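You operate a simulated robot arm through the tools that you are given. There is no shell and no other tool.

Carry out the task below with a simulated two-armed robot. There is one attempt and no reset: what you move stays moved.

TASK
Feed fine sand and grit, one measure each, into the orange pot.
Fine: one push at the blue hopper, gate shut, tray out; move the pot to the brown tray, tray in, gate open, one push, gate shut. The other pots, lids and switches stay. Set down upright: what you pick out.
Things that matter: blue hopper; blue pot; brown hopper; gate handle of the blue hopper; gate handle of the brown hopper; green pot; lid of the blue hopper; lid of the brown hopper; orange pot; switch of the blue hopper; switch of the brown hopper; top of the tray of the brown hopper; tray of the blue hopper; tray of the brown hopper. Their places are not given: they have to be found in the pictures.

Only the result counts: the job must be done as asked and must still hold three seconds after the hand-in. Knocking over, shifting, dropping, spilling or breaking anything else fails it. A push-on lid holds only when it is set on centred and level and pressed home; a screw cap is set on level and turned clockwise until tight.

THE ROBOT
Two 7-joint arms with fingered hands on one trunk that stands fixed in place. Base frame: the origin is at the foot of the trunk, x ahead of it, y to its left, z up. Readings come in m, rad, newtons and seconds.
The left shoulder is at [0.073, 0.153, 1.184], the right one opposite. With the tool pointing down near the work surface each hand reaches from about 0.1 to 0.84 m from the base axis, measured 20 degrees to its own side. Payload 4 kg a hand.
Tool frame (each hand has its own): the origin (TCP) lies between the finger pads and is the grasp point; the fingertips stand 0.03 m ahead of it; z points along the fingers, y is the line along which they close. The gripper opens to 0.104 m; its body begins 0.035 m behind the TCP. The gripper is a hand of 3 fingers: y runs from the thumb to the fingers, the wrist lies at [-0.015, -0.104, -0.178] in the tool frame.
Orientation is that of the tool frame in the base frame, as [roll, pitch, yaw] about the fixed x, y, z axes, in that order (R = Rz(yaw) Ry(pitch) Rx(roll)). With the fingers straight down and the wrist toward the robot, the tool's x, y and z point along [0, 1, 0], [1, 0, 0] and [0, 0, -1] of the base frame.

THE INTERFACE
- The arms move only by the tool arm_command. It takes "left_series", "right_series" or both (then of equal length, played together; a hand with none holds still); each is a list of rows, each a list of 6 numbers: the shift along the base's x, y, z in units of 100 mm (1.0 is 100 mm), then the turn, a rotation vector about the base's x, y, z in units of 60 degrees (1.0 is 60 degrees). In form: [[dx, dy, dz, ax, ay, az], ...]. A call has 1 to 20 rows; each row is the pose to reach, as a shift and turn from the pose commanded when the call began. A call with a number of a shift or a turn outside -1 to 1 is refused whole. Each row takes 0.2 s and may step no farther than 0.05 m and 0.15 rad from the row before; otherwise, the whole call is refused. A pose out of reach is approached as far as the arm can. The call stops where the force on the tool passes 90 N (or 10 N more than at its start, if that is more) or the arm is blocked; 0.2 s more then pass. In this call time passes only in rows, and 0.2 s behind the last. The reply holds the time, the measured pose of the TCP, the force on the tool along the base axes, the opening and the grip force, in the units named above and with some noise, with the torque about the TCP (base axes, N m) and any sound that the robot's microphone picked up.
- Cameras (640 x 400 px; columns grow to the right, rows downward): "scene" is now at [0.1288, -0.0596, 1.4164]; the picture's right is [-0.53, -0.85, -0.00], its down [-0.44, 0.27, -0.86] and it looks along [0.73, -0.46, -0.51] (base axes); focal length 214 px, centre (320, 200). "left" rides on the left gripper at [-0.064, -0.094, -0.117] in its tool frame; the picture's right is [-0.72, -0.33, 0.61], its down [0.64, -0.65, 0.40] and it looks along [0.27, 0.68, 0.68] (tool axes); focal length 238 px, centre (320, 200). "right" rides on the right gripper at [0.064, -0.094, -0.117] in its tool frame; the picture's right is [-0.72, 0.33, -0.61], its down [-0.64, -0.65, 0.40] and it looks along [-0.27, 0.68, 0.68] (tool axes); focal length 238 px, centre (320, 200).
- grab_frame(camera): a new picture of that camera. It takes no simulated time.
- slide_trunk(by): slides the trunk up (or, below 0, down) by that many m; the arms and the scene camera ride with it, the base frame stays. It gives what a move gives, with no picture.
- finger_targets(index, middle, thumb_bend, thumb_turn, hand): sets how far each is bent, from 0 (flat) to 1 (curled in); at 0.3 the hand is open as for a grip, at 0.7 the pads meet at the TCP. One left out holds its place. A second passes; each finger stops where it meets its share of the squeeze, and holds until it gets a number again. It is the only way to open and close the hand. It gives what a move gives, with no picture; readings hold the bend of each and the force on the fingers (four entries, about 0 where the hand has none), thumb and palm. thumb_turn goes from beside the hand (0) to across from the fingers (1), as for a grip.
- turn_head(pan, tilt): turns the head with the scene camera to pan (to the left, within 1.501 rad either way) and tilt (down, from -0.506 to 1.204), counted from straight ahead of the robot. It gives what a move gives.
- pixel_to_xyz(camera, pixels): for up to 12 pixels [column, row] of the newest picture of that camera ("zoom" is the newest enlarged one), the place [x, y, z] in the base frame of the surface seen there, good to about 0.002 m, but the place of the scene camera against the robot may be out by one fixed shift of up to 0.018 m in any direction. It takes no simulated time.
- inspect(camera, box): a new picture of the part [left, top, right, bottom] of that camera's present view, enlarged. It takes no simulated time.
- hand_in(): hands the job in; it is judged then, once.

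Unless the task says otherwise, let go and move clear before handing in.

The tools are called after "Request:" as name(argument=value, ...) on one line, values as JSON. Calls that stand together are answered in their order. arm_command: Moves the arms, as the interface text tells. Its arguments: {"type":"object","properties":{"left_series":{"type":"array","items":{"type":"array","items":{"type":"number"}}},"right_series":{"type":"array","items":{"type":"array","items":{"type":"number"}}}},"required":[]} The other tools are called the same way: slide_trunk (by) moves the trunk up or down; finger_targets (index, middle, thumb_bend, thumb_turn, hand) moves the fingers one by one; turn_head (pan, tilt) turns the head that bears the scene camera; grab_frame (camera) takes a picture; pixel_to_xyz (camera, pixels) gives the place of the surface under pixels of a picture; inspect (camera, box) takes an enlarged picture of a part of a camera's view; hand_in () hands the job in.

At the start:

```text
t: 0.0
left_position: [0.6118, 0.006, 1.1674]
left_ee_rot: [-3.14, -0.002, 1.572]
left_ft_force: [-0.2, 1.2, -0.3]
left_moment: [0.0, -0.01, 0.03]
left_gripper_width: 0.1035
left_grasp_force: 0.0
left_shape: jaw
left_bend: [0.3, 0.3, 0.3, 0.98]
left_finger forces: [0.0, 0.0, 0.1, 0.1, 0.0, 0.0]
right_position: [0.4213, -0.4442, 1.1799]
right_ee_rot: [3.14, 0.003, 1.571]
right_ft_force: [-0.5, 0.3, -0.3]
right_moment: [-0.01, 0.03, -0.01]
right_gripper_width: 0.1035
right_grasp_force: 0.0
right_shape: jaw
right_bend: [0.3, 0.3, 0.3, 0.98]
right_finger forces: [0.0, 0.1, 0.0, 0.0, 0.1, 0.1]
trunk travel left (down, up): [-0.6, 0.34]
head pan, tilt (commanded): [-0.56, 0.536]
```

scene: 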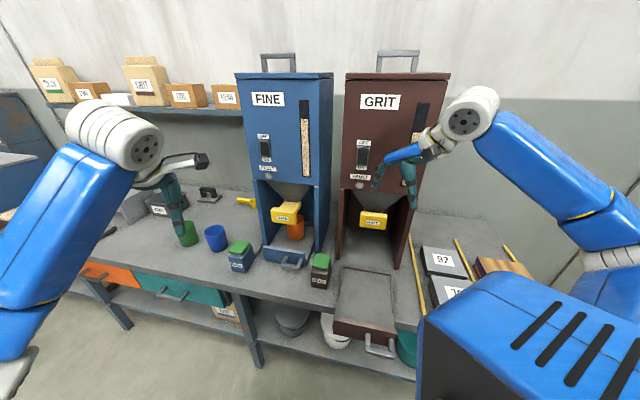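
right: 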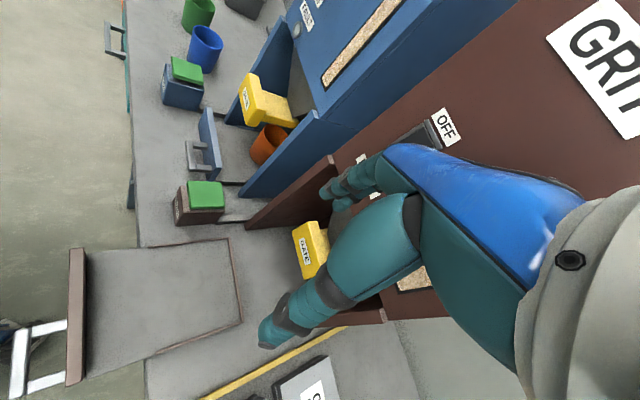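
left: 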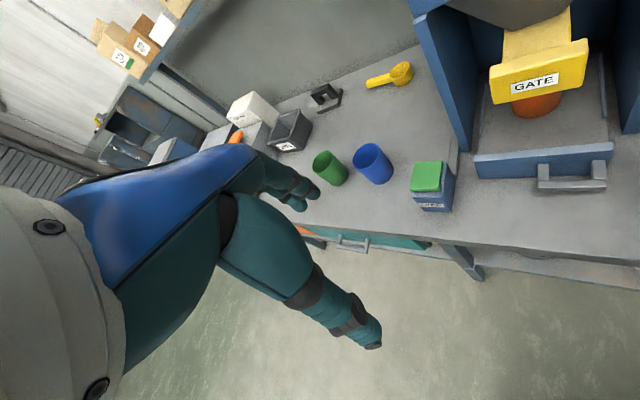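

The scene shows the blue FINE hopper around (285,180) with its yellow gate at (287,212), the orange pot on its tray at (295,228), and the brown GRIT hopper around (385,150) with its tray pulled out at (365,310). I'll enlarge these parts before touching anything.

Request:
inspect(camera="scene", box=[220, 40, 350, 290])

Request:
inspect(camera="scene", box=[310, 40, 470, 370])

Request:
inspect(camera="left", box=[380, 0, 640, 240])

Request:
inspect(camera="right", box=[60, 0, 480, 400])

```text
1.60 times, centred on (285, 165) of scene
```

zoom: 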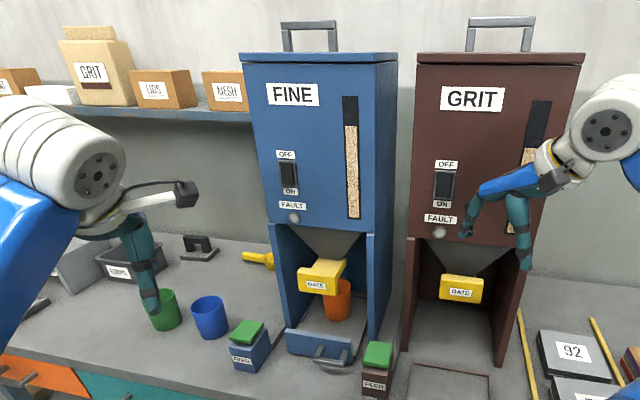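

```text
1.21 times, centred on (390, 205) of scene
```

zoom: 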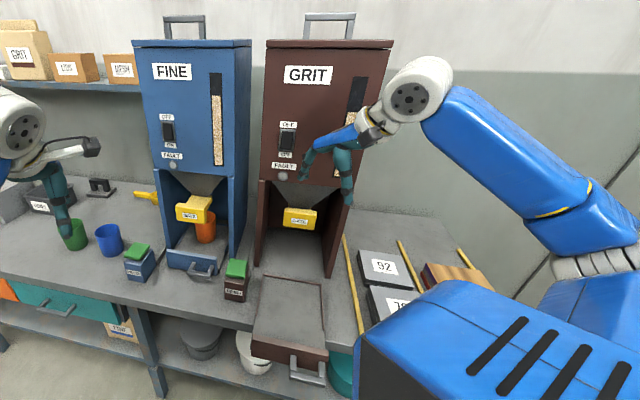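

```text
1.67 times, centred on (510, 120) of left
```

zoom: 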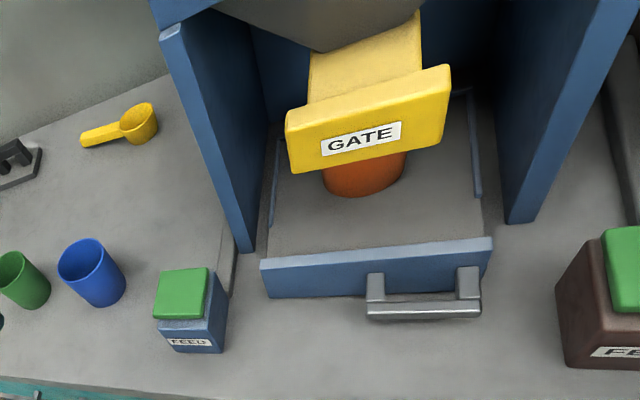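

```text
1.00 times, centred on (270, 200) of right (not enlarged: the box is as wide or as high as the picture)
```

zoom: 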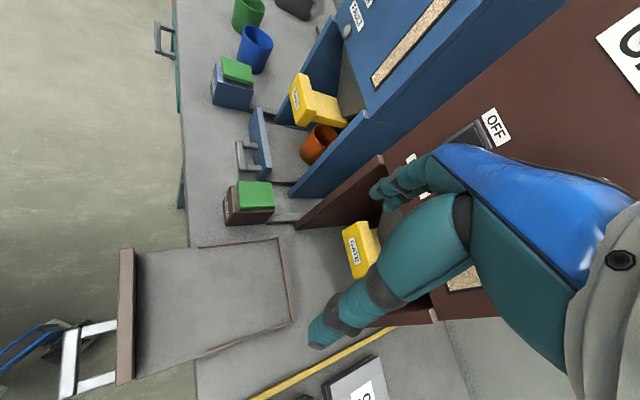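

The gates, trays and FEED boxes are clear, with the blue gate apparently out (open) and the brown gate in. I'll take close-ups of the switches, FEED boxes and gates, and get positions.

Request:
inspect(camera="scene", box=[245, 120, 295, 180])

Request:
inspect(camera="scene", box=[340, 125, 390, 195])

Request:
inspect(camera="scene", box=[220, 190, 340, 295])

Request:
pixel_to_xyz(camera="zoom", pixels=[[110, 330], [110, 300], [530, 300]])

Request:
pixel_to_xyz(camera="scene", pixels=[[239, 247], [240, 265], [321, 261], [319, 280], [285, 217], [290, 208], [373, 222], [296, 232], [286, 263], [365, 345], [365, 290], [216, 238]])

```text
6.67 times, centred on (270, 150) of scene
```

zoom: 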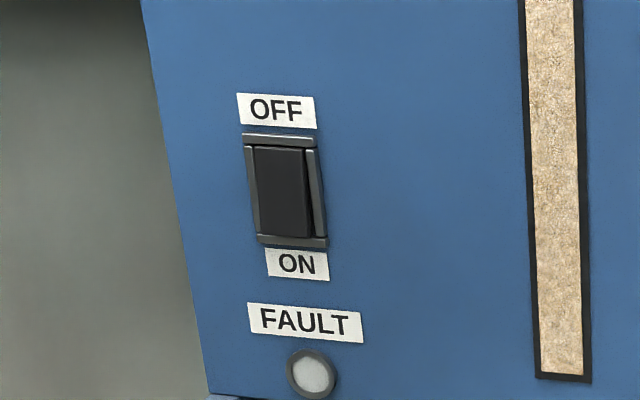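

```text
5.71 times, centred on (365, 160) of scene
```

zoom: 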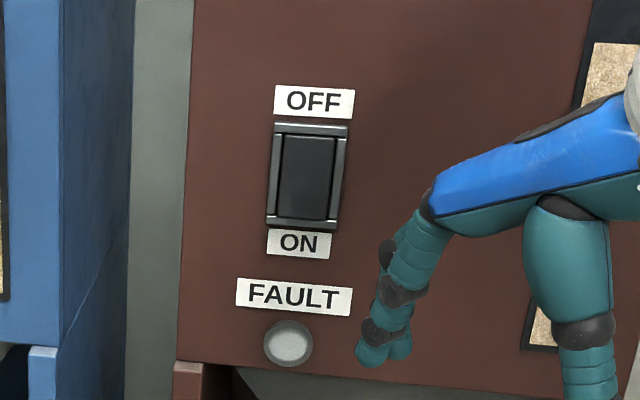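

```text
3.81 times, centred on (280, 242) of scene
```

zoom: 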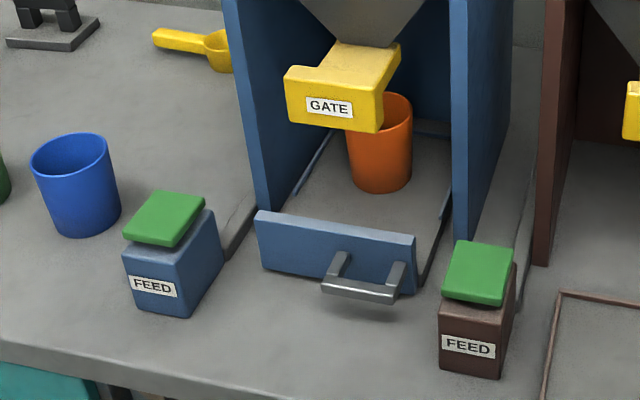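

```text
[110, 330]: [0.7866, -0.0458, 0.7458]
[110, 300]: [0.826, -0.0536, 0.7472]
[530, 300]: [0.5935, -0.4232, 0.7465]
```

```text
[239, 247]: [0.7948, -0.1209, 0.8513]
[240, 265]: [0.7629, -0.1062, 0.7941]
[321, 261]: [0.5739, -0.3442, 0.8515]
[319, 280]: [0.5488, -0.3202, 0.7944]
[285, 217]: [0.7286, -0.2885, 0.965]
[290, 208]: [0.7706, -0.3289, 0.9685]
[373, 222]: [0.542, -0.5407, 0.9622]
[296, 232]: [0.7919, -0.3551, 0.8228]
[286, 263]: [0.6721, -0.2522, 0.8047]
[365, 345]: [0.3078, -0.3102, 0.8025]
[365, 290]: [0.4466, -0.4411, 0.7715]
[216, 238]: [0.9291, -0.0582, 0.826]
```

The rocker switches stay untouched; FEED pads are at about (0.79,-0.12,0.85) and (0.57,-0.34,0.85). Next I'll measure hopper front faces, gate handles and trays to get axes.

Request:
pixel_to_xyz(camera="scene", pixels=[[245, 85], [320, 85], [270, 165], [320, 165], [255, 178], [315, 190], [350, 90], [440, 90], [345, 150], [350, 185], [270, 240], [303, 252]])

Request:
inspect(camera="scene", box=[250, 175, 330, 240])

Request:
pixel_to_xyz(camera="zoom", pixels=[[140, 220], [370, 260], [150, 280], [360, 330], [320, 180], [390, 170], [250, 250], [420, 300], [460, 270], [400, 400], [300, 100], [140, 190]])

Request:
inspect(camera="scene", box=[330, 175, 430, 260])

Request:
pixel_to_xyz(camera="zoom", pixels=[[190, 240], [360, 250], [190, 280], [360, 300], [280, 215], [340, 215], [280, 260], [110, 250], [500, 300], [440, 200]])

```text
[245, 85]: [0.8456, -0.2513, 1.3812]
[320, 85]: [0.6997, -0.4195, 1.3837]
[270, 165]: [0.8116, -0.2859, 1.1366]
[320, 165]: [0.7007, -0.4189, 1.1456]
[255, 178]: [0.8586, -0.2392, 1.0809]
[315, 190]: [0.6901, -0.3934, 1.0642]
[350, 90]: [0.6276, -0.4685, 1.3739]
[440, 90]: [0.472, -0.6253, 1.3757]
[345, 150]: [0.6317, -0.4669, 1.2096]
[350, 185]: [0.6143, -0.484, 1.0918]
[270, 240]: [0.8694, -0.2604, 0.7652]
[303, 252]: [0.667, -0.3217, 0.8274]
```

```text
6.15 times, centred on (290, 208) of scene
```

zoom: 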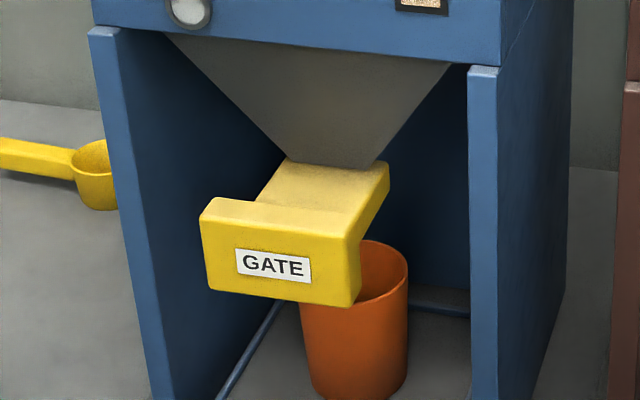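

```text
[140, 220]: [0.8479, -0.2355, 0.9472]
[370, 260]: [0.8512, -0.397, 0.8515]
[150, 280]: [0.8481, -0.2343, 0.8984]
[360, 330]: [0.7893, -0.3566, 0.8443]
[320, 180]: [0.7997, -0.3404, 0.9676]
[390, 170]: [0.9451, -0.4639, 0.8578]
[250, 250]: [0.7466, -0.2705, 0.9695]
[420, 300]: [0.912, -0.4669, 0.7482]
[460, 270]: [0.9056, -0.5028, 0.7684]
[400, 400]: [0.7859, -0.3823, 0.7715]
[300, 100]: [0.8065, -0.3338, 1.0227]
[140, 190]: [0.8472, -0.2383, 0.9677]
```

```text
4.71 times, centred on (380, 218) of scene
```

zoom: 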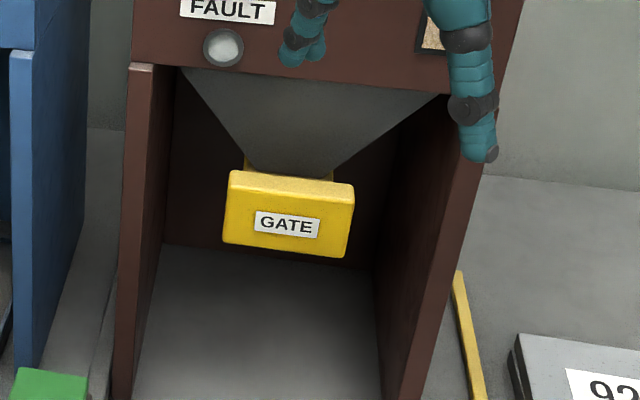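

```text
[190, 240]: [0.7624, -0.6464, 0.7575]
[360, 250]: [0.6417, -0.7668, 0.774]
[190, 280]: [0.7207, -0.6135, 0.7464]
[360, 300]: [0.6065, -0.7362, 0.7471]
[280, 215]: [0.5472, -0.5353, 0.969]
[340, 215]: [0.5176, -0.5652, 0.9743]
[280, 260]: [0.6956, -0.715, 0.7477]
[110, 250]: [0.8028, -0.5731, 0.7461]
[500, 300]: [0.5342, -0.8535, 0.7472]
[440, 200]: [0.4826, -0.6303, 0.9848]
```

Bench axes run at about 45° (along u=(0.7,0.7), outward n=(-0.7,0.7)), and the blue gate stands ~46 mm further out than the brown one. I'll compare the same features via the wrist cameras to find the scene camera's offset.

Request:
grab_frame(camera="left")

Request:
grab_frame(camera="right")

Request:
pixel_to_xyz(camera="left", pixels=[[428, 177], [535, 85], [530, 30], [540, 105], [475, 165], [612, 150], [545, 180], [372, 155], [330, 160], [540, 130], [570, 187], [440, 205]])

Request:
pixel_to_xyz(camera="right", pixels=[[187, 70], [206, 195], [248, 95], [310, 250], [268, 145], [208, 145], [195, 155], [78, 315], [160, 300], [45, 380], [235, 280], [85, 255]])

Request:
pixel_to_xyz(camera="scene", pixels=[[239, 247], [321, 261], [284, 218], [373, 222], [293, 263], [290, 262], [383, 352], [372, 330], [340, 318], [390, 340]])

```text
taken
```

left: 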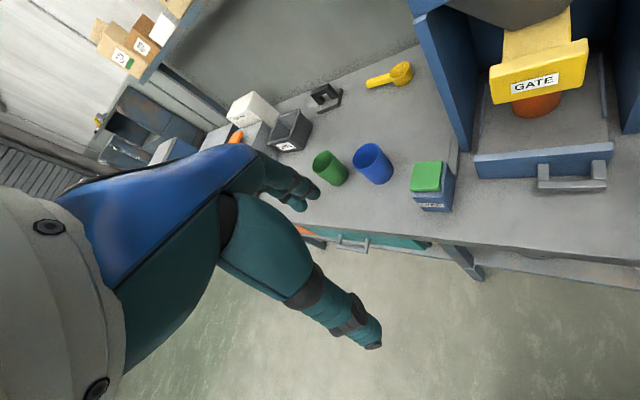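

```text
taken
```

right: 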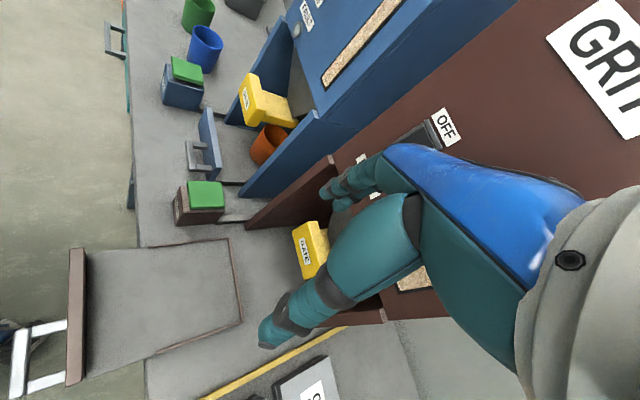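

```text
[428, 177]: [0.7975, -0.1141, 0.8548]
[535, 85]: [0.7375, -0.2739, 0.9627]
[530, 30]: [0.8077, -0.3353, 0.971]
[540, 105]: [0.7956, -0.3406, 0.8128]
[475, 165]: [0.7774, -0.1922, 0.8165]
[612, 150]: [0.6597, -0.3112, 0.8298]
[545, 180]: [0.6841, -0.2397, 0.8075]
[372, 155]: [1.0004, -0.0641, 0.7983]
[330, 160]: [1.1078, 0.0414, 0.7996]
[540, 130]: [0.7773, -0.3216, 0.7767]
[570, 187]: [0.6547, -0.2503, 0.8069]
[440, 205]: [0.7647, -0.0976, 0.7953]
```

```text
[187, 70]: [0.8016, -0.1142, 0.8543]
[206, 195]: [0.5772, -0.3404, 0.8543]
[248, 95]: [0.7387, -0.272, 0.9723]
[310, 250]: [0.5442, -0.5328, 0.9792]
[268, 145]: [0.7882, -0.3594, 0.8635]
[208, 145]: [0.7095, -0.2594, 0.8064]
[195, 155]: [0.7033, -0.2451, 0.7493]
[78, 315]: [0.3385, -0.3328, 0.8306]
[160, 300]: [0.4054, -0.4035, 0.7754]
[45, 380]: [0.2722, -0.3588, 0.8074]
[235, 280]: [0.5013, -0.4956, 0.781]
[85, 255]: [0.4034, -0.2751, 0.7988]
```

```text
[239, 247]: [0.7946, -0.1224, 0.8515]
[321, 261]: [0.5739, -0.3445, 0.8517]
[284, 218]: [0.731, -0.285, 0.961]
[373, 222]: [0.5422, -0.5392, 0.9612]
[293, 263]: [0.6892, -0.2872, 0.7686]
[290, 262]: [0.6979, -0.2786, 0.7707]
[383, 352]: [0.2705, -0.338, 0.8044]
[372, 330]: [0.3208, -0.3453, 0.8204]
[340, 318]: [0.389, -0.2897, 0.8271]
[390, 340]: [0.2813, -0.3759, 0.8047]
```

The wrist cameras agree with each other (FEED pads at about (0.80,-0.114,0.854) and (0.577,-0.340,0.854)), and the scene camera is a few mm off. I'll zoom with the wrist cameras to measure the pads, gate handles, tray handles and pot.

Request:
inspect(camera="left", box=[400, 140, 470, 220])

Request:
pixel_to_xyz(camera="zoom", pixels=[[218, 134], [365, 137], [200, 250], [362, 258], [290, 190], [225, 270], [355, 280], [390, 250], [400, 170], [235, 330], [345, 345]])

Request:
inspect(camera="left", box=[470, 0, 640, 110])

Request:
pixel_to_xyz(camera="zoom", pixels=[[80, 255], [420, 155], [100, 330], [420, 250], [60, 240], [420, 140], [150, 200], [350, 120], [130, 80], [370, 30], [250, 400], [255, 365]])

Request:
inspect(camera="left", box=[500, 120, 640, 210])

Request:
pixel_to_xyz(camera="zoom", pixels=[[180, 315], [300, 310], [430, 305], [185, 250], [430, 235], [300, 280], [300, 180], [450, 160], [300, 140], [150, 180], [300, 230], [300, 360]])

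```text
5.00 times, centred on (435, 180) of left
```

zoom: 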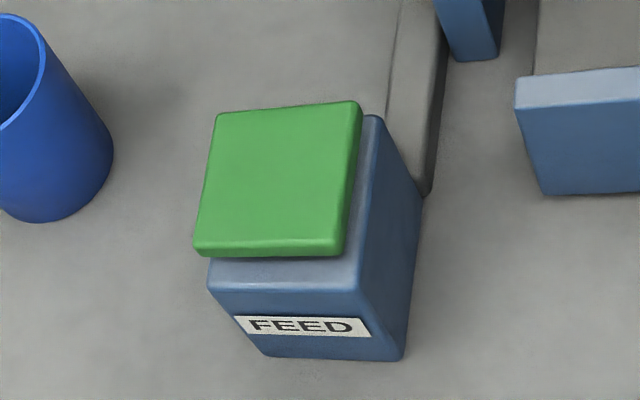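

```text
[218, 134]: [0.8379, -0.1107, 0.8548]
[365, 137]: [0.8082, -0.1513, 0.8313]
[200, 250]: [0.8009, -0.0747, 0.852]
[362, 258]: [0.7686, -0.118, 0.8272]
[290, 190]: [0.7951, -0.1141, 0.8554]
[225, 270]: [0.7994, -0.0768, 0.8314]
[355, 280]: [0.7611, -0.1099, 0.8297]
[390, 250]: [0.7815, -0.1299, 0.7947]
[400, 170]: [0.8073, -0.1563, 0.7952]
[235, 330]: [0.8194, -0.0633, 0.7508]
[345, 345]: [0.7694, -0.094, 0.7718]
```

```text
3.64 times, centred on (555, 55) of left
```

zoom: 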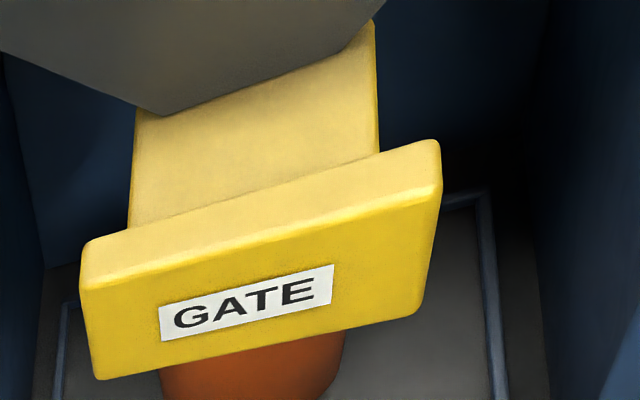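

```text
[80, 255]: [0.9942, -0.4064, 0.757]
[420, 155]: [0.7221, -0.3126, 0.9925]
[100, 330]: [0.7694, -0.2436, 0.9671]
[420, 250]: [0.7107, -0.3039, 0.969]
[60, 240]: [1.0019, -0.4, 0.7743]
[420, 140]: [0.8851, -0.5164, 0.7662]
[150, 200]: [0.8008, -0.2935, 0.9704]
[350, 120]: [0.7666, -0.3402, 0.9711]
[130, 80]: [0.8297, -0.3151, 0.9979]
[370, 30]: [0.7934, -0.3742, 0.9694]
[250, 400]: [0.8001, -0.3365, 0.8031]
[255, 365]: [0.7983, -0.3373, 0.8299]
```

```text
4.44 times, centred on (570, 165) of left
```

zoom: 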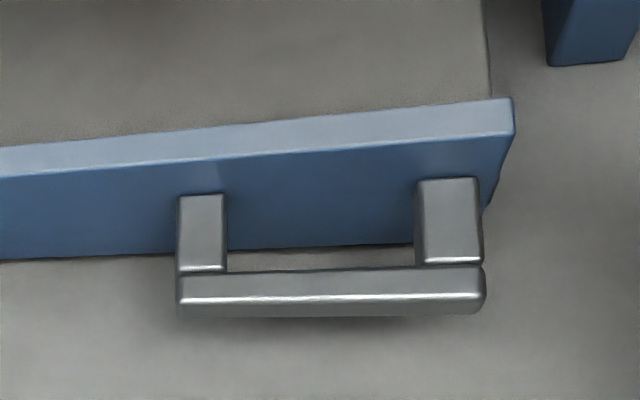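

```text
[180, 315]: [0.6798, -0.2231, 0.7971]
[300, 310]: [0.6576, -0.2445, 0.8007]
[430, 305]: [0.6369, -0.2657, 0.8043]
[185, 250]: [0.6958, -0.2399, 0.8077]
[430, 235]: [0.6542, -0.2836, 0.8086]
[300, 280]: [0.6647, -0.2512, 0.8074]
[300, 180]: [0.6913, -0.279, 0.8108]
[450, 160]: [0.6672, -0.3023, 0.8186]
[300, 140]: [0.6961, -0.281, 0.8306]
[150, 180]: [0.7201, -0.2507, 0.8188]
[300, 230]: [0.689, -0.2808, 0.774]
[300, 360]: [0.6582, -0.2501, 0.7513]
```

The blue pad centre comes out at (0.8015,-0.111,0.855), the blue tray bar at n≈-0.645 (u 0.255–0.323), and the gate plate ~95 mm wide with top z≈0.99. Now the same for the brown tray, gate and pads from the right camera.

Request:
inspect(camera="right", box=[0, 230, 260, 400])

Request:
pixel_to_xyz(camera="zoom", pixels=[[190, 60], [185, 360], [210, 60], [210, 350], [570, 40], [590, 220], [390, 60], [380, 310], [40, 310], [40, 230], [100, 240], [120, 370]])

Request:
inspect(camera="right", box=[160, 160, 340, 300])

Request:
pixel_to_xyz(camera="zoom", pixels=[[110, 75], [220, 75], [105, 170], [215, 170], [165, 120], [480, 240], [570, 220], [505, 390], [590, 350], [520, 300], [600, 290], [460, 235]])

Request:
inspect(camera="right", box=[170, 50, 320, 190])

Request:
pixel_to_xyz(camera="zoom", pixels=[[420, 260], [400, 300], [380, 300], [460, 260], [380, 370], [350, 330], [380, 240], [430, 280]])

```text
2.35 times, centred on (130, 315) of right
```

zoom: 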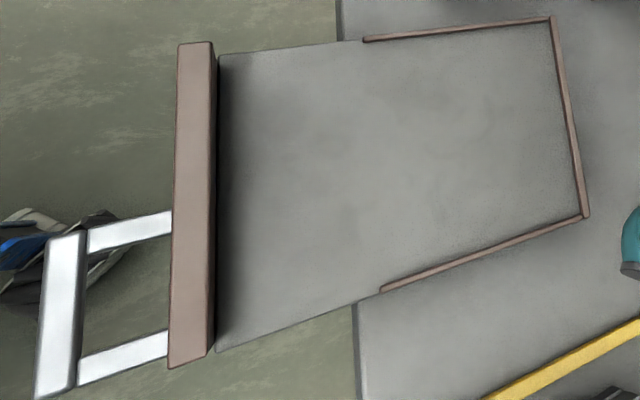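

```text
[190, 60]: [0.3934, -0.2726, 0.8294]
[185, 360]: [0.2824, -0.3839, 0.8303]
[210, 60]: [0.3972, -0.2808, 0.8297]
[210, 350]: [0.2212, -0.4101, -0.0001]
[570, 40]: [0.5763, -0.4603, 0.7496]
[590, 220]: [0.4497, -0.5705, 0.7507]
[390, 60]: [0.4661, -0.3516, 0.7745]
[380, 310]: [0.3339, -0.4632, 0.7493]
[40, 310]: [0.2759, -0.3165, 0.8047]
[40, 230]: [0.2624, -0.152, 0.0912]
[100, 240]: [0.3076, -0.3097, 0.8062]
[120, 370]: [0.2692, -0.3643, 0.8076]
```

```text
2.86 times, centred on (250, 230) of right
```

zoom: 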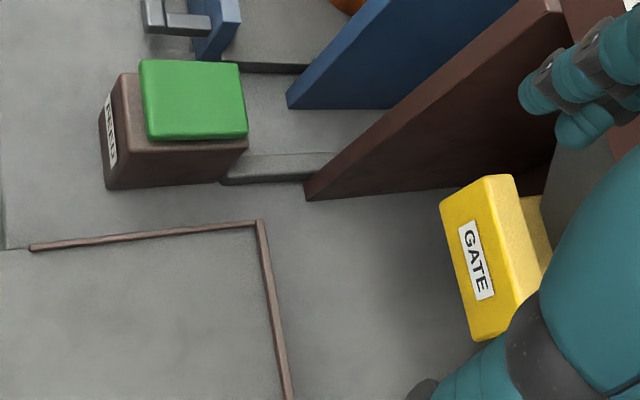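

```text
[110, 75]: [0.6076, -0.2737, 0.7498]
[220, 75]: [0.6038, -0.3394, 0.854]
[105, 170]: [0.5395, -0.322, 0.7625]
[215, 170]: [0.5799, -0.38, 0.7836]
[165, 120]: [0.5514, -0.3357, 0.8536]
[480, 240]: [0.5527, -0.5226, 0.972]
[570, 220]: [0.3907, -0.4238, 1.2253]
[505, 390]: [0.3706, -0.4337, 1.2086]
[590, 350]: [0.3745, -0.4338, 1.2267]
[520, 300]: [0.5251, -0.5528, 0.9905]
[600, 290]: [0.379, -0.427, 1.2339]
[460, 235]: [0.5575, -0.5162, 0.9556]
```

```text
2.86 times, centred on (245, 120) of right
```

zoom: 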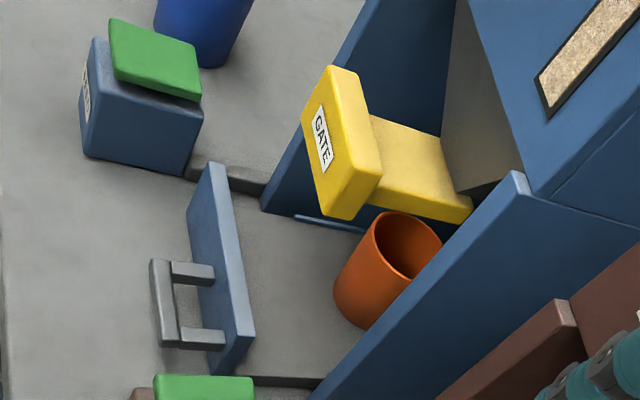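

```text
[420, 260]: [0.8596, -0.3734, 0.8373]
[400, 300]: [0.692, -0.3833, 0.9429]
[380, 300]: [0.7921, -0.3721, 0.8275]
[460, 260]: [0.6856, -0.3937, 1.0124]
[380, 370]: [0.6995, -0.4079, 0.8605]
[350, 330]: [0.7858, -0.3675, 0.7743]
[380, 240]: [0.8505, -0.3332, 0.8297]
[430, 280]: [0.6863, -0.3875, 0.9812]
```

All features are now measured: the brown tray plate is at n≈-0.471 (blue -0.691, so travel ≈0.22 m), the pot centre about (u 0.328, n -0.84), and the hopper centres at u≈0.328 and 0.008. I'll close the right fingers to a poker, swing the left hand out of the way and start the right hand toward the blue FEED pad.

Request:
finger_targets(hand="right", index=0.7, middle=0.7, thumb_bend=0.7, thumb_turn=1.0)

Request:
arm_command(left_series=[[-0.1, 0.2, 0, 0, 0, 0], [-0.2, 0.4, 0, 0, 0, 0], [-0.3, 0.6, 0, 0, 0, 0], [-0.4, 0.8, 0, 0, 0, 0], [-0.5, 1.0, 0, 0, 0, 0]], right_series=[[0.19, 0.166, -0.08, 0, 0, 0], [0.38, 0.332, -0.16, 0, 0, 0], [0.57, 0.498, -0.24, 0, 0, 0], [0.76, 0.664, -0.32, 0, 0, 0], [0.95, 0.83, -0.4, 0, 0, 0]])

```text
t: 1.0
left_position: [0.6102, 0.0065, 1.1691]
left_ee_rot: [-3.142, 0.0, 1.572]
left_ft_force: [0.9, 0.1, -0.6]
left_moment: [-0.01, 0.04, 0.02]
left_gripper_width: 0.1036
left_grasp_force: 0.0
left_shape: jaw
left_bend: [0.3, 0.3, 0.3, 0.98]
left_finger forces: [0.0, 0.1, 0.0, 0.0, 0.0, 0.1]
right_position: [0.4208, -0.4443, 1.1818]
right_ee_rot: [-3.14, 0.0, 1.572]
right_ft_force: [-0.1, -0.6, 0.3]
right_moment: [0.0, 0.0, -0.04]
right_gripper_width: 0.0017
right_grasp_force: 0.1
right_shape: fingers
right_bend: [0.7, 0.7, 0.7, 1.0]
right_finger forces: [0.0, 0.0, 0.1, 0.0, 0.1, 0.0]
trunk travel left (down, up): [-0.6, 0.34]
head pan, tilt (commanded): [-0.56, 0.536]
```

```text
t: 2.2
left_position: [0.5625, 0.1075, 1.1663]
left_ee_rot: [-3.139, 0.003, 1.572]
left_ft_force: [0.0, -0.1, 0.4]
left_moment: [-0.01, 0.01, 0.0]
left_gripper_width: 0.104
left_grasp_force: 0.1
left_shape: jaw
left_bend: [0.3, 0.3, 0.3, 0.98]
left_finger forces: [0.0, 0.0, 0.0, 0.0, 0.0, 0.0]
right_position: [0.5178, -0.3573, 1.1406]
right_ee_rot: [3.141, 0.001, 1.571]
right_ft_force: [0.4, 0.4, 0.3]
right_moment: [0.0, 0.01, 0.01]
right_gripper_width: 0.0015
right_grasp_force: 0.1
right_shape: fingers
right_bend: [0.7, 0.7, 0.7, 1.0]
right_finger forces: [0.0, 0.0, 0.0, 0.0, 0.1, 0.0]
trunk travel left (down, up): [-0.6, 0.34]
head pan, tilt (commanded): [-0.56, 0.536]
```

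Both arms moved as commanded (right TCP now at (0.518,-0.357,1.141)). I'll carry on with the same steps for both hands.

Request:
arm_command(left_series=[[-0.1, 0.2, 0, 0, 0, 0], [-0.2, 0.4, 0, 0, 0, 0], [-0.3, 0.6, 0, 0, 0, 0], [-0.4, 0.8, 0, 0, 0, 0], [-0.5, 1.0, 0, 0, 0, 0]], right_series=[[0.19, 0.166, -0.05, 0, 0, 0], [0.38, 0.332, -0.1, 0, 0, 0], [0.57, 0.498, -0.15, 0, 0, 0], [0.76, 0.664, -0.2, 0, 0, 0], [0.95, 0.83, -0.25, 0, 0, 0]])

Request:
arm_command(left_series=[[-0.1, 0.2, 0, 0, 0, 0], [-0.2, 0.4, 0, 0, 0, 0], [-0.3, 0.6, 0, 0, 0, 0], [-0.4, 0.8, 0, 0, 0, 0], [-0.5, 1.0, 0, 0, 0, 0]], right_series=[[0.19, 0.166, -0.1, 0, 0, 0], [0.38, 0.332, -0.2, 0, 0, 0], [0.57, 0.498, -0.3, 0, 0, 0], [0.76, 0.664, -0.4, 0, 0, 0], [0.95, 0.83, -0.5, 0, 0, 0]])

Request:
grab_frame(camera="right")

Request:
grab_frame(camera="scene")

```text
t: 3.4
left_position: [0.5093, 0.209, 1.1701]
left_ee_rot: [-3.14, 0.001, 1.572]
left_ft_force: [-0.1, -0.2, 0.6]
left_moment: [-0.03, -0.01, 0.0]
left_gripper_width: 0.1036
left_grasp_force: 0.1
left_shape: jaw
left_bend: [0.3, 0.3, 0.3, 0.98]
left_finger forces: [0.1, 0.0, 0.1, 0.0, 0.0, 0.1]
right_position: [0.6099, -0.2742, 1.1158]
right_ee_rot: [3.141, 0.002, 1.57]
right_ft_force: [-0.1, 0.2, -0.3]
right_moment: [-0.03, 0.02, 0.01]
right_gripper_width: 0.0016
right_grasp_force: 0.0
right_shape: fingers
right_bend: [0.7, 0.7, 0.7, 1.0]
right_finger forces: [0.1, 0.0, 0.0, 0.1, 0.0, 0.1]
trunk travel left (down, up): [-0.6, 0.34]
head pan, tilt (commanded): [-0.56, 0.536]
```

```text
t: 4.6
left_position: [0.4616, 0.3093, 1.1687]
left_ee_rot: [-3.14, 0.001, 1.571]
left_ft_force: [0.0, 0.1, -0.1]
left_moment: [0.0, 0.0, 0.0]
left_gripper_width: 0.1036
left_grasp_force: 0.1
left_shape: jaw
left_bend: [0.3, 0.3, 0.3, 0.98]
left_finger forces: [0.0, 0.0, 0.0, 0.0, 0.1, 0.0]
right_position: [0.7086, -0.1914, 1.0667]
right_ee_rot: [3.141, 0.005, 1.571]
right_ft_force: [-0.7, -0.1, 0.5]
right_moment: [-0.01, 0.0, -0.02]
right_gripper_width: 0.0014
right_grasp_force: 0.1
right_shape: fingers
right_bend: [0.7, 0.7, 0.7, 1.0]
right_finger forces: [0.0, 0.0, 0.0, 0.1, 0.0, 0.0]
trunk travel left (down, up): [-0.6, 0.34]
head pan, tilt (commanded): [-0.56, 0.536]
```

```text
taken
```

right: 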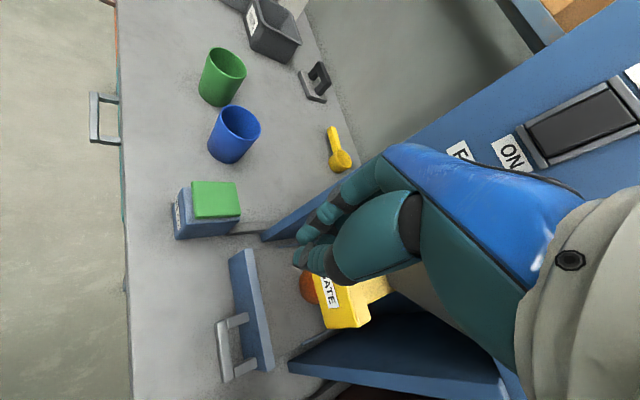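

```text
taken
```

scene: 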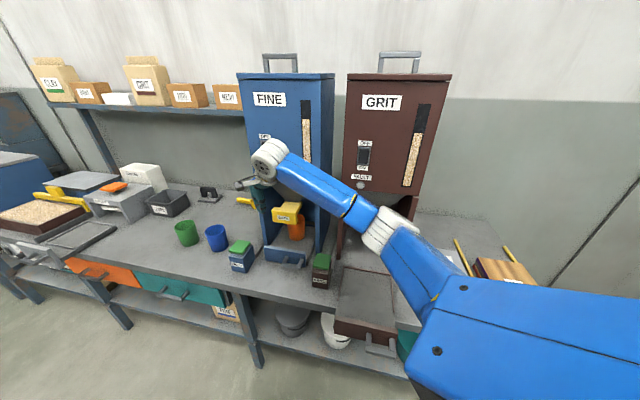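

The right hand is near the blue hopper with the path clear, and the pad shows at about (215,200) in the right picture. I'll re-measure the pad and then move above it.

Request:
pixel_to_xyz(camera="right", pixels=[[193, 184], [236, 183], [239, 214], [196, 218], [215, 200], [330, 290], [225, 355], [255, 310]])

Request:
arm_command(right_series=[[0.18, 0.2, 0, 0, 0, 0], [0.36, 0.4, 0, 0, 0, 0], [0.54, 0.6, 0, 0, 0, 0], [0.72, 0.7, -0.2, 0, 0, 0], [0.93, 0.8, -0.4, 0, 0, 0], [0.93, 0.8, -0.7, 0, 0, 0], [0.93, 0.8, -1.0, 0, 0, 0]])

Request:
grab_frame(camera="right")

Request:
grab_frame(camera="scene")

```text
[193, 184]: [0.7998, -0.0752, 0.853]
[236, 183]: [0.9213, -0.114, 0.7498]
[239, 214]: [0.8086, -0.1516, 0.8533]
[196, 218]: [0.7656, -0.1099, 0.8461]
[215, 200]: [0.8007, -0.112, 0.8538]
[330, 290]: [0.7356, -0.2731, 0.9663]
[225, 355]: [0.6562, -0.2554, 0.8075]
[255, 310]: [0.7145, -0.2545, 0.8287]
```

```text
t: 6.2
left_position: [0.4605, 0.308, 1.1688]
left_ee_rot: [-3.14, 0.002, 1.572]
left_ft_force: [0.4, -0.4, 0.6]
left_moment: [-0.01, 0.01, -0.03]
left_gripper_width: 0.1035
left_grasp_force: 0.0
left_shape: jaw
left_bend: [0.3, 0.3, 0.3, 0.98]
left_finger forces: [0.0, 0.1, 0.1, 0.0, 0.1, 0.0]
right_position: [0.7974, -0.1126, 0.9667]
right_ee_rot: [3.14, 0.003, 1.573]
right_ft_force: [-0.3, 0.2, -0.3]
right_moment: [0.0, 0.01, -0.01]
right_gripper_width: 0.0018
right_grasp_force: 0.1
right_shape: fingers
right_bend: [0.7, 0.7, 0.7, 1.0]
right_finger forces: [0.0, 0.1, 0.0, 0.1, 0.0, 0.0]
trunk travel left (down, up): [-0.6, 0.34]
head pan, tilt (commanded): [-0.56, 0.536]
```

```text
taken
```

right: 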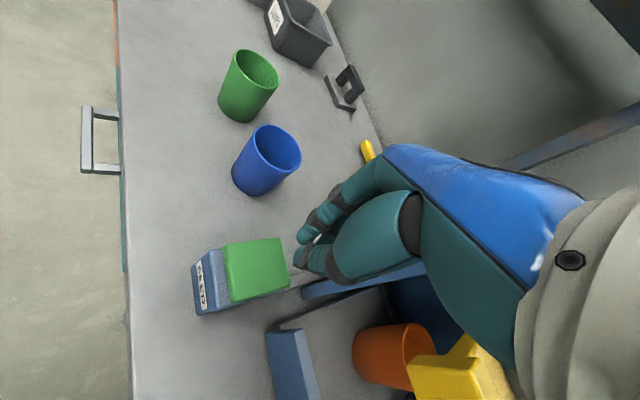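

```text
taken
```

scene: 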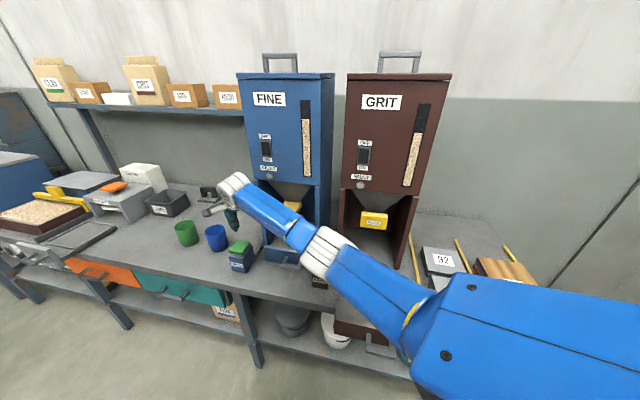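

The pad centre at (256,268) in the right picture lies right under the fingertips by my projection, so the hand is centred. I'll come down to just above the pad and then press in small steps.

Request:
arm_command(right_series=[[0.02, 0.01, -0.2, 0, 0, 0], [0.04, 0.01, -0.4, 0, 0, 0], [0.04, 0.01, -0.6, 0, 0, 0], [0.04, 0.01, -0.7, 0, 0, 0]])

Request:
inspect(camera="right", box=[160, 180, 400, 340])

```text
t: 7.2
left_position: [0.4613, 0.3084, 1.17]
left_ee_rot: [-3.141, 0.003, 1.572]
left_ft_force: [-0.3, -0.3, 0.6]
left_moment: [-0.01, -0.04, 0.01]
left_gripper_width: 0.1038
left_grasp_force: 0.1
left_shape: jaw
left_bend: [0.3, 0.3, 0.3, 0.98]
left_finger forces: [0.0, 0.1, 0.0, 0.0, 0.0, 0.1]
right_position: [0.8027, -0.11, 0.8979]
right_ee_rot: [3.142, 0.004, 1.571]
right_ft_force: [0.0, -0.5, -0.2]
right_moment: [-0.01, 0.01, -0.02]
right_gripper_width: 0.0016
right_grasp_force: 0.1
right_shape: fingers
right_bend: [0.7, 0.7, 0.7, 1.0]
right_finger forces: [0.0, 0.1, 0.1, 0.0, 0.1, 0.1]
trunk travel left (down, up): [-0.6, 0.34]
head pan, tilt (commanded): [-0.56, 0.536]
```

```text
2.50 times, centred on (280, 260) of right
```

zoom: 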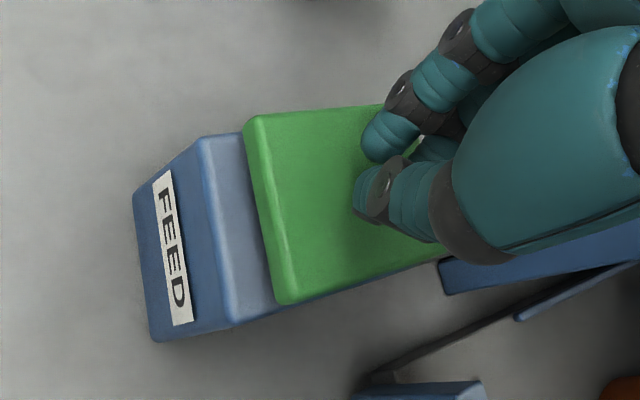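

The fingertips hover ~14 mm over the middle of the green pad. I'll press gently now: about 8 mm past expected contact.

Request:
arm_command(right_series=[[0, 0, -0.06, 0, 0, 0], [0, 0, -0.1, 0, 0, 0], [0, 0, -0.13, 0, 0, 0], [0, 0, -0.16, 0, 0, 0], [0, 0, -0.19, 0, 0, 0], [0, 0, -0.22, 0, 0, 0]])

Request:
inspect(camera="right", box=[160, 180, 400, 340])

```text
t: 8.6
left_position: [0.46, 0.3081, 1.1688]
left_ee_rot: [3.141, 0.002, 1.574]
left_ft_force: [0.3, -0.5, -0.2]
left_moment: [0.0, 0.01, 0.02]
left_gripper_width: 0.1037
left_grasp_force: 0.0
left_shape: jaw
left_bend: [0.3, 0.3, 0.3, 0.98]
left_finger forces: [0.1, 0.1, 0.0, 0.0, 0.0, 0.0]
right_position: [0.8023, -0.1094, 0.8759]
right_ee_rot: [3.138, 0.005, 1.571]
right_ft_force: [0.4, -1.2, 3.9]
right_moment: [0.0, 0.04, 0.0]
right_gripper_width: 0.001
right_grasp_force: 2.1
right_shape: fingers
right_bend: [0.7, 0.7, 0.7, 1.0]
right_finger forces: [0.6, 0.0, 0.0, 0.1, 3.8, 0.0]
trunk travel left (down, up): [-0.6, 0.34]
head pan, tilt (commanded): [-0.56, 0.536]
heard: click
```

```text
2.50 times, centred on (280, 260) of right
```

zoom: 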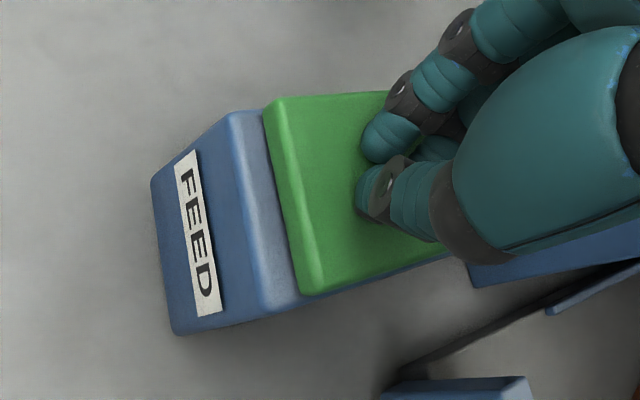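

A click was heard with the pad pressed at ~4 N, so the one push registered. I'll lift straight off and look at the pot and fault lamp.

Request:
arm_command(right_series=[[0, 0, 0.1, 0, 0, 0], [0, 0, 0.3, 0, 0, 0], [0, 0, 0.6, 0, 0, 0], [0, 0, 1.0, 0, 0, 0]])

Request:
grab_frame(camera="right")

Request:
grab_frame(camera="scene")

Request:
inspect(camera="scene", box=[230, 120, 340, 270])

```text
t: 9.6
left_position: [0.4604, 0.3097, 1.1697]
left_ee_rot: [-3.141, 0.003, 1.574]
left_ft_force: [-1.2, 0.3, 0.1]
left_moment: [0.0, 0.0, 0.01]
left_gripper_width: 0.1037
left_grasp_force: 0.1
left_shape: jaw
left_bend: [0.3, 0.3, 0.3, 0.98]
left_finger forces: [0.1, 0.0, 0.1, 0.0, 0.0, 0.0]
right_position: [0.8014, -0.1113, 0.9775]
right_ee_rot: [3.139, 0.003, 1.573]
right_ft_force: [-0.3, 0.8, 0.2]
right_moment: [-0.01, -0.01, 0.0]
right_gripper_width: 0.0011
right_grasp_force: 0.0
right_shape: fingers
right_bend: [0.7, 0.7, 0.7, 1.0]
right_finger forces: [0.0, 0.1, 0.0, 0.0, 0.0, 0.1]
trunk travel left (down, up): [-0.6, 0.34]
head pan, tilt (commanded): [-0.56, 0.536]
```

```text
taken
```

right: 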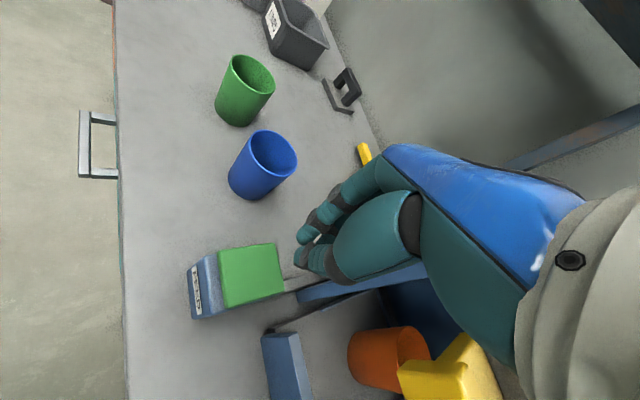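

```text
taken
```

scene: 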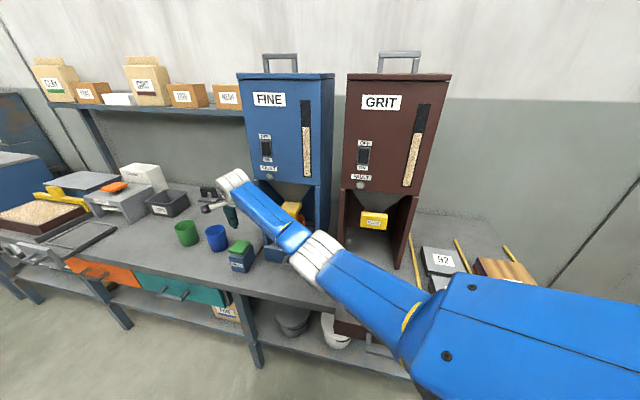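

```text
2.67 times, centred on (285, 195) of scene
```

zoom: 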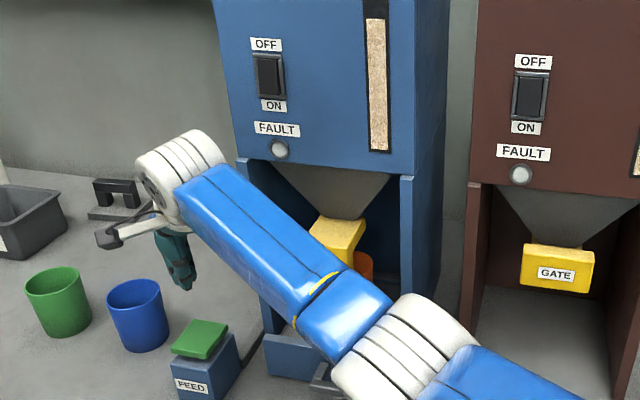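

No fault lamp is lit. I'll zoom the right camera into the pot mouth at (410,345) to see whether the fine sand has dropped.

Request:
inspect(camera="right", box=[330, 300, 480, 400])

Request:
inspect(camera="scene", box=[255, 80, 335, 150])

```text
4.00 times, centred on (405, 350) of right
```

zoom: 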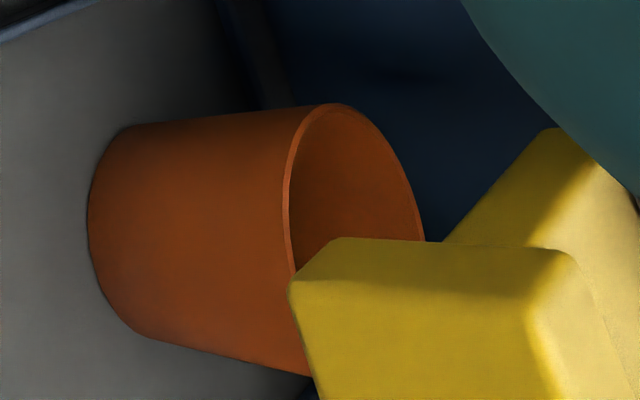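

```text
5.71 times, centred on (295, 115) of scene
```

zoom: 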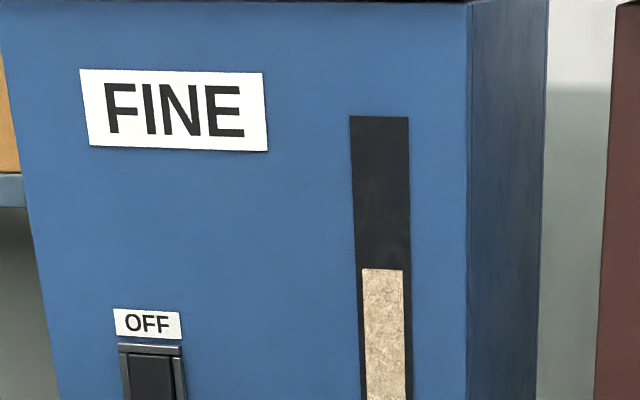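

The fine level in the window now sits at scene row ≈127, versus about 118 at the start, so a measure seems to have been dispensed. Next I'll back the hand off toward the front of the blue gate while yawing 45° so it faces the hopper.

Request:
arm_command(right_series=[[-0.1, 0, 0.2, 0, 0, 0], [-0.25, -0.1, 0.4, 0, 0, -0.125], [-0.4, -0.25, 0.45, 0, 0, -0.25], [-0.55, -0.4, 0.45, 0, 0, -0.375], [-0.7, -0.55, 0.45, 0, 0, -0.5], [-0.85, -0.7, 0.45, 0, 0, -0.625], [-1.0, -0.8, 0.45, 0, 0, -0.75]])

Request:
grab_frame(camera="right")

Request:
inspect(camera="scene", box=[255, 80, 335, 150])

```text
t: 11.2
left_position: [0.46, 0.3082, 1.1694]
left_ee_rot: [-3.14, 0.001, 1.572]
left_ft_force: [-0.9, 0.0, -0.4]
left_moment: [0.01, 0.0, 0.02]
left_gripper_width: 0.1036
left_grasp_force: 0.0
left_shape: jaw
left_bend: [0.3, 0.3, 0.3, 0.98]
left_finger forces: [0.0, 0.0, 0.1, 0.0, 0.0, 0.0]
right_position: [0.7017, -0.1898, 1.0213]
right_ee_rot: [3.139, 0.003, 0.783]
right_ft_force: [0.5, -0.7, -1.1]
right_moment: [0.03, 0.02, 0.01]
right_gripper_width: 0.0009
right_grasp_force: 0.0
right_shape: fingers
right_bend: [0.7, 0.7, 0.7, 1.0]
right_finger forces: [0.0, 0.0, 0.1, 0.0, 0.0, 0.1]
trunk travel left (down, up): [-0.6, 0.34]
head pan, tilt (commanded): [-0.56, 0.536]
```

```text
taken
```

right: 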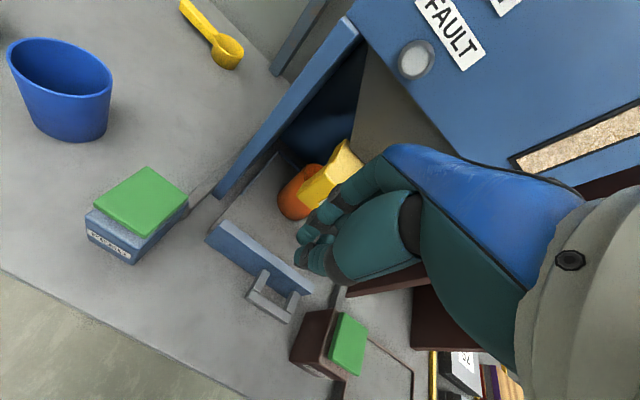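

```text
5.71 times, centred on (295, 115) of scene
```

zoom: 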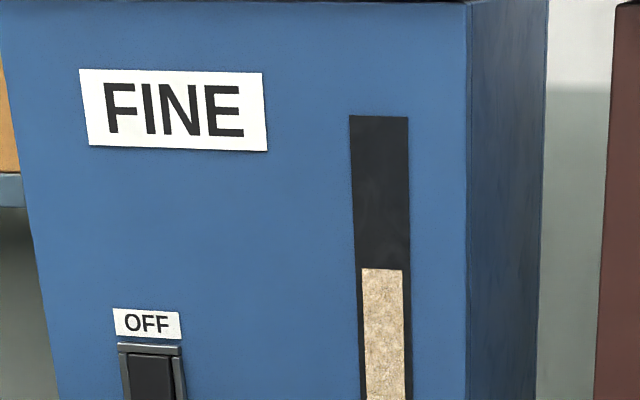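

The level is stable and the hand is now squared to the hopper at (0.702,-0.190,1.021). I'll tilt the fingers ~50° forward and line up in front of the middle of the gate plate.

Request:
arm_command(right_series=[[-0.02, -0.05, 0, -0.084, -0.084, 0], [-0.04, -0.1, 0, -0.168, -0.168, 0], [-0.06, -0.15, 0, -0.252, -0.252, 0], [-0.08, -0.2, -0.05, -0.336, -0.336, 0], [-0.1, -0.25, -0.15, -0.42, -0.42, 0], [-0.12, -0.3, -0.25, -0.504, -0.504, 0], [-0.137, -0.342, -0.34, -0.589, -0.589, 0]])

Request:
grab_frame(camera="right")

Request:
grab_frame(camera="scene")

```text
t: 12.8
left_position: [0.4605, 0.3081, 1.1688]
left_ee_rot: [3.141, 0.001, 1.571]
left_ft_force: [0.4, 0.2, 0.6]
left_moment: [0.01, 0.01, 0.01]
left_gripper_width: 0.1036
left_grasp_force: 0.1
left_shape: jaw
left_bend: [0.3, 0.3, 0.3, 0.98]
left_finger forces: [0.0, 0.0, 0.0, 0.0, 0.0, 0.1]
right_position: [0.6893, -0.2235, 0.986]
right_ee_rot: [2.265, 0.001, 0.785]
right_ft_force: [-0.9, -0.4, -0.5]
right_moment: [0.01, 0.0, -0.01]
right_gripper_width: 0.0011
right_grasp_force: 0.1
right_shape: fingers
right_bend: [0.7, 0.7, 0.7, 1.0]
right_finger forces: [0.0, 0.0, 0.0, 0.0, 0.0, 0.0]
trunk travel left (down, up): [-0.6, 0.34]
head pan, tilt (commanded): [-0.56, 0.536]
```

```text
taken
```

right: 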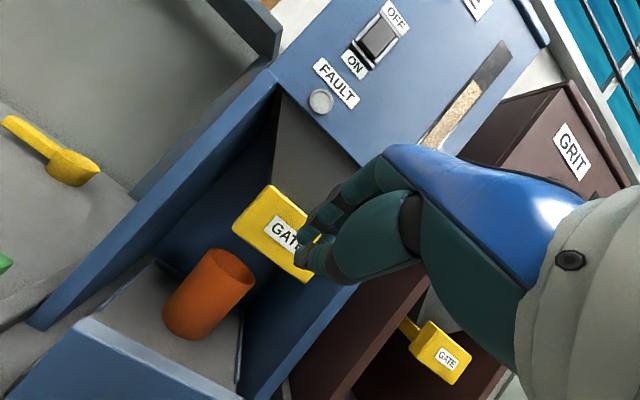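

```text
taken
```

scene: 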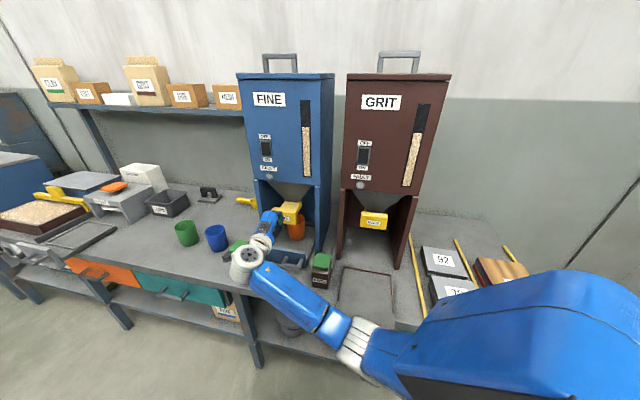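

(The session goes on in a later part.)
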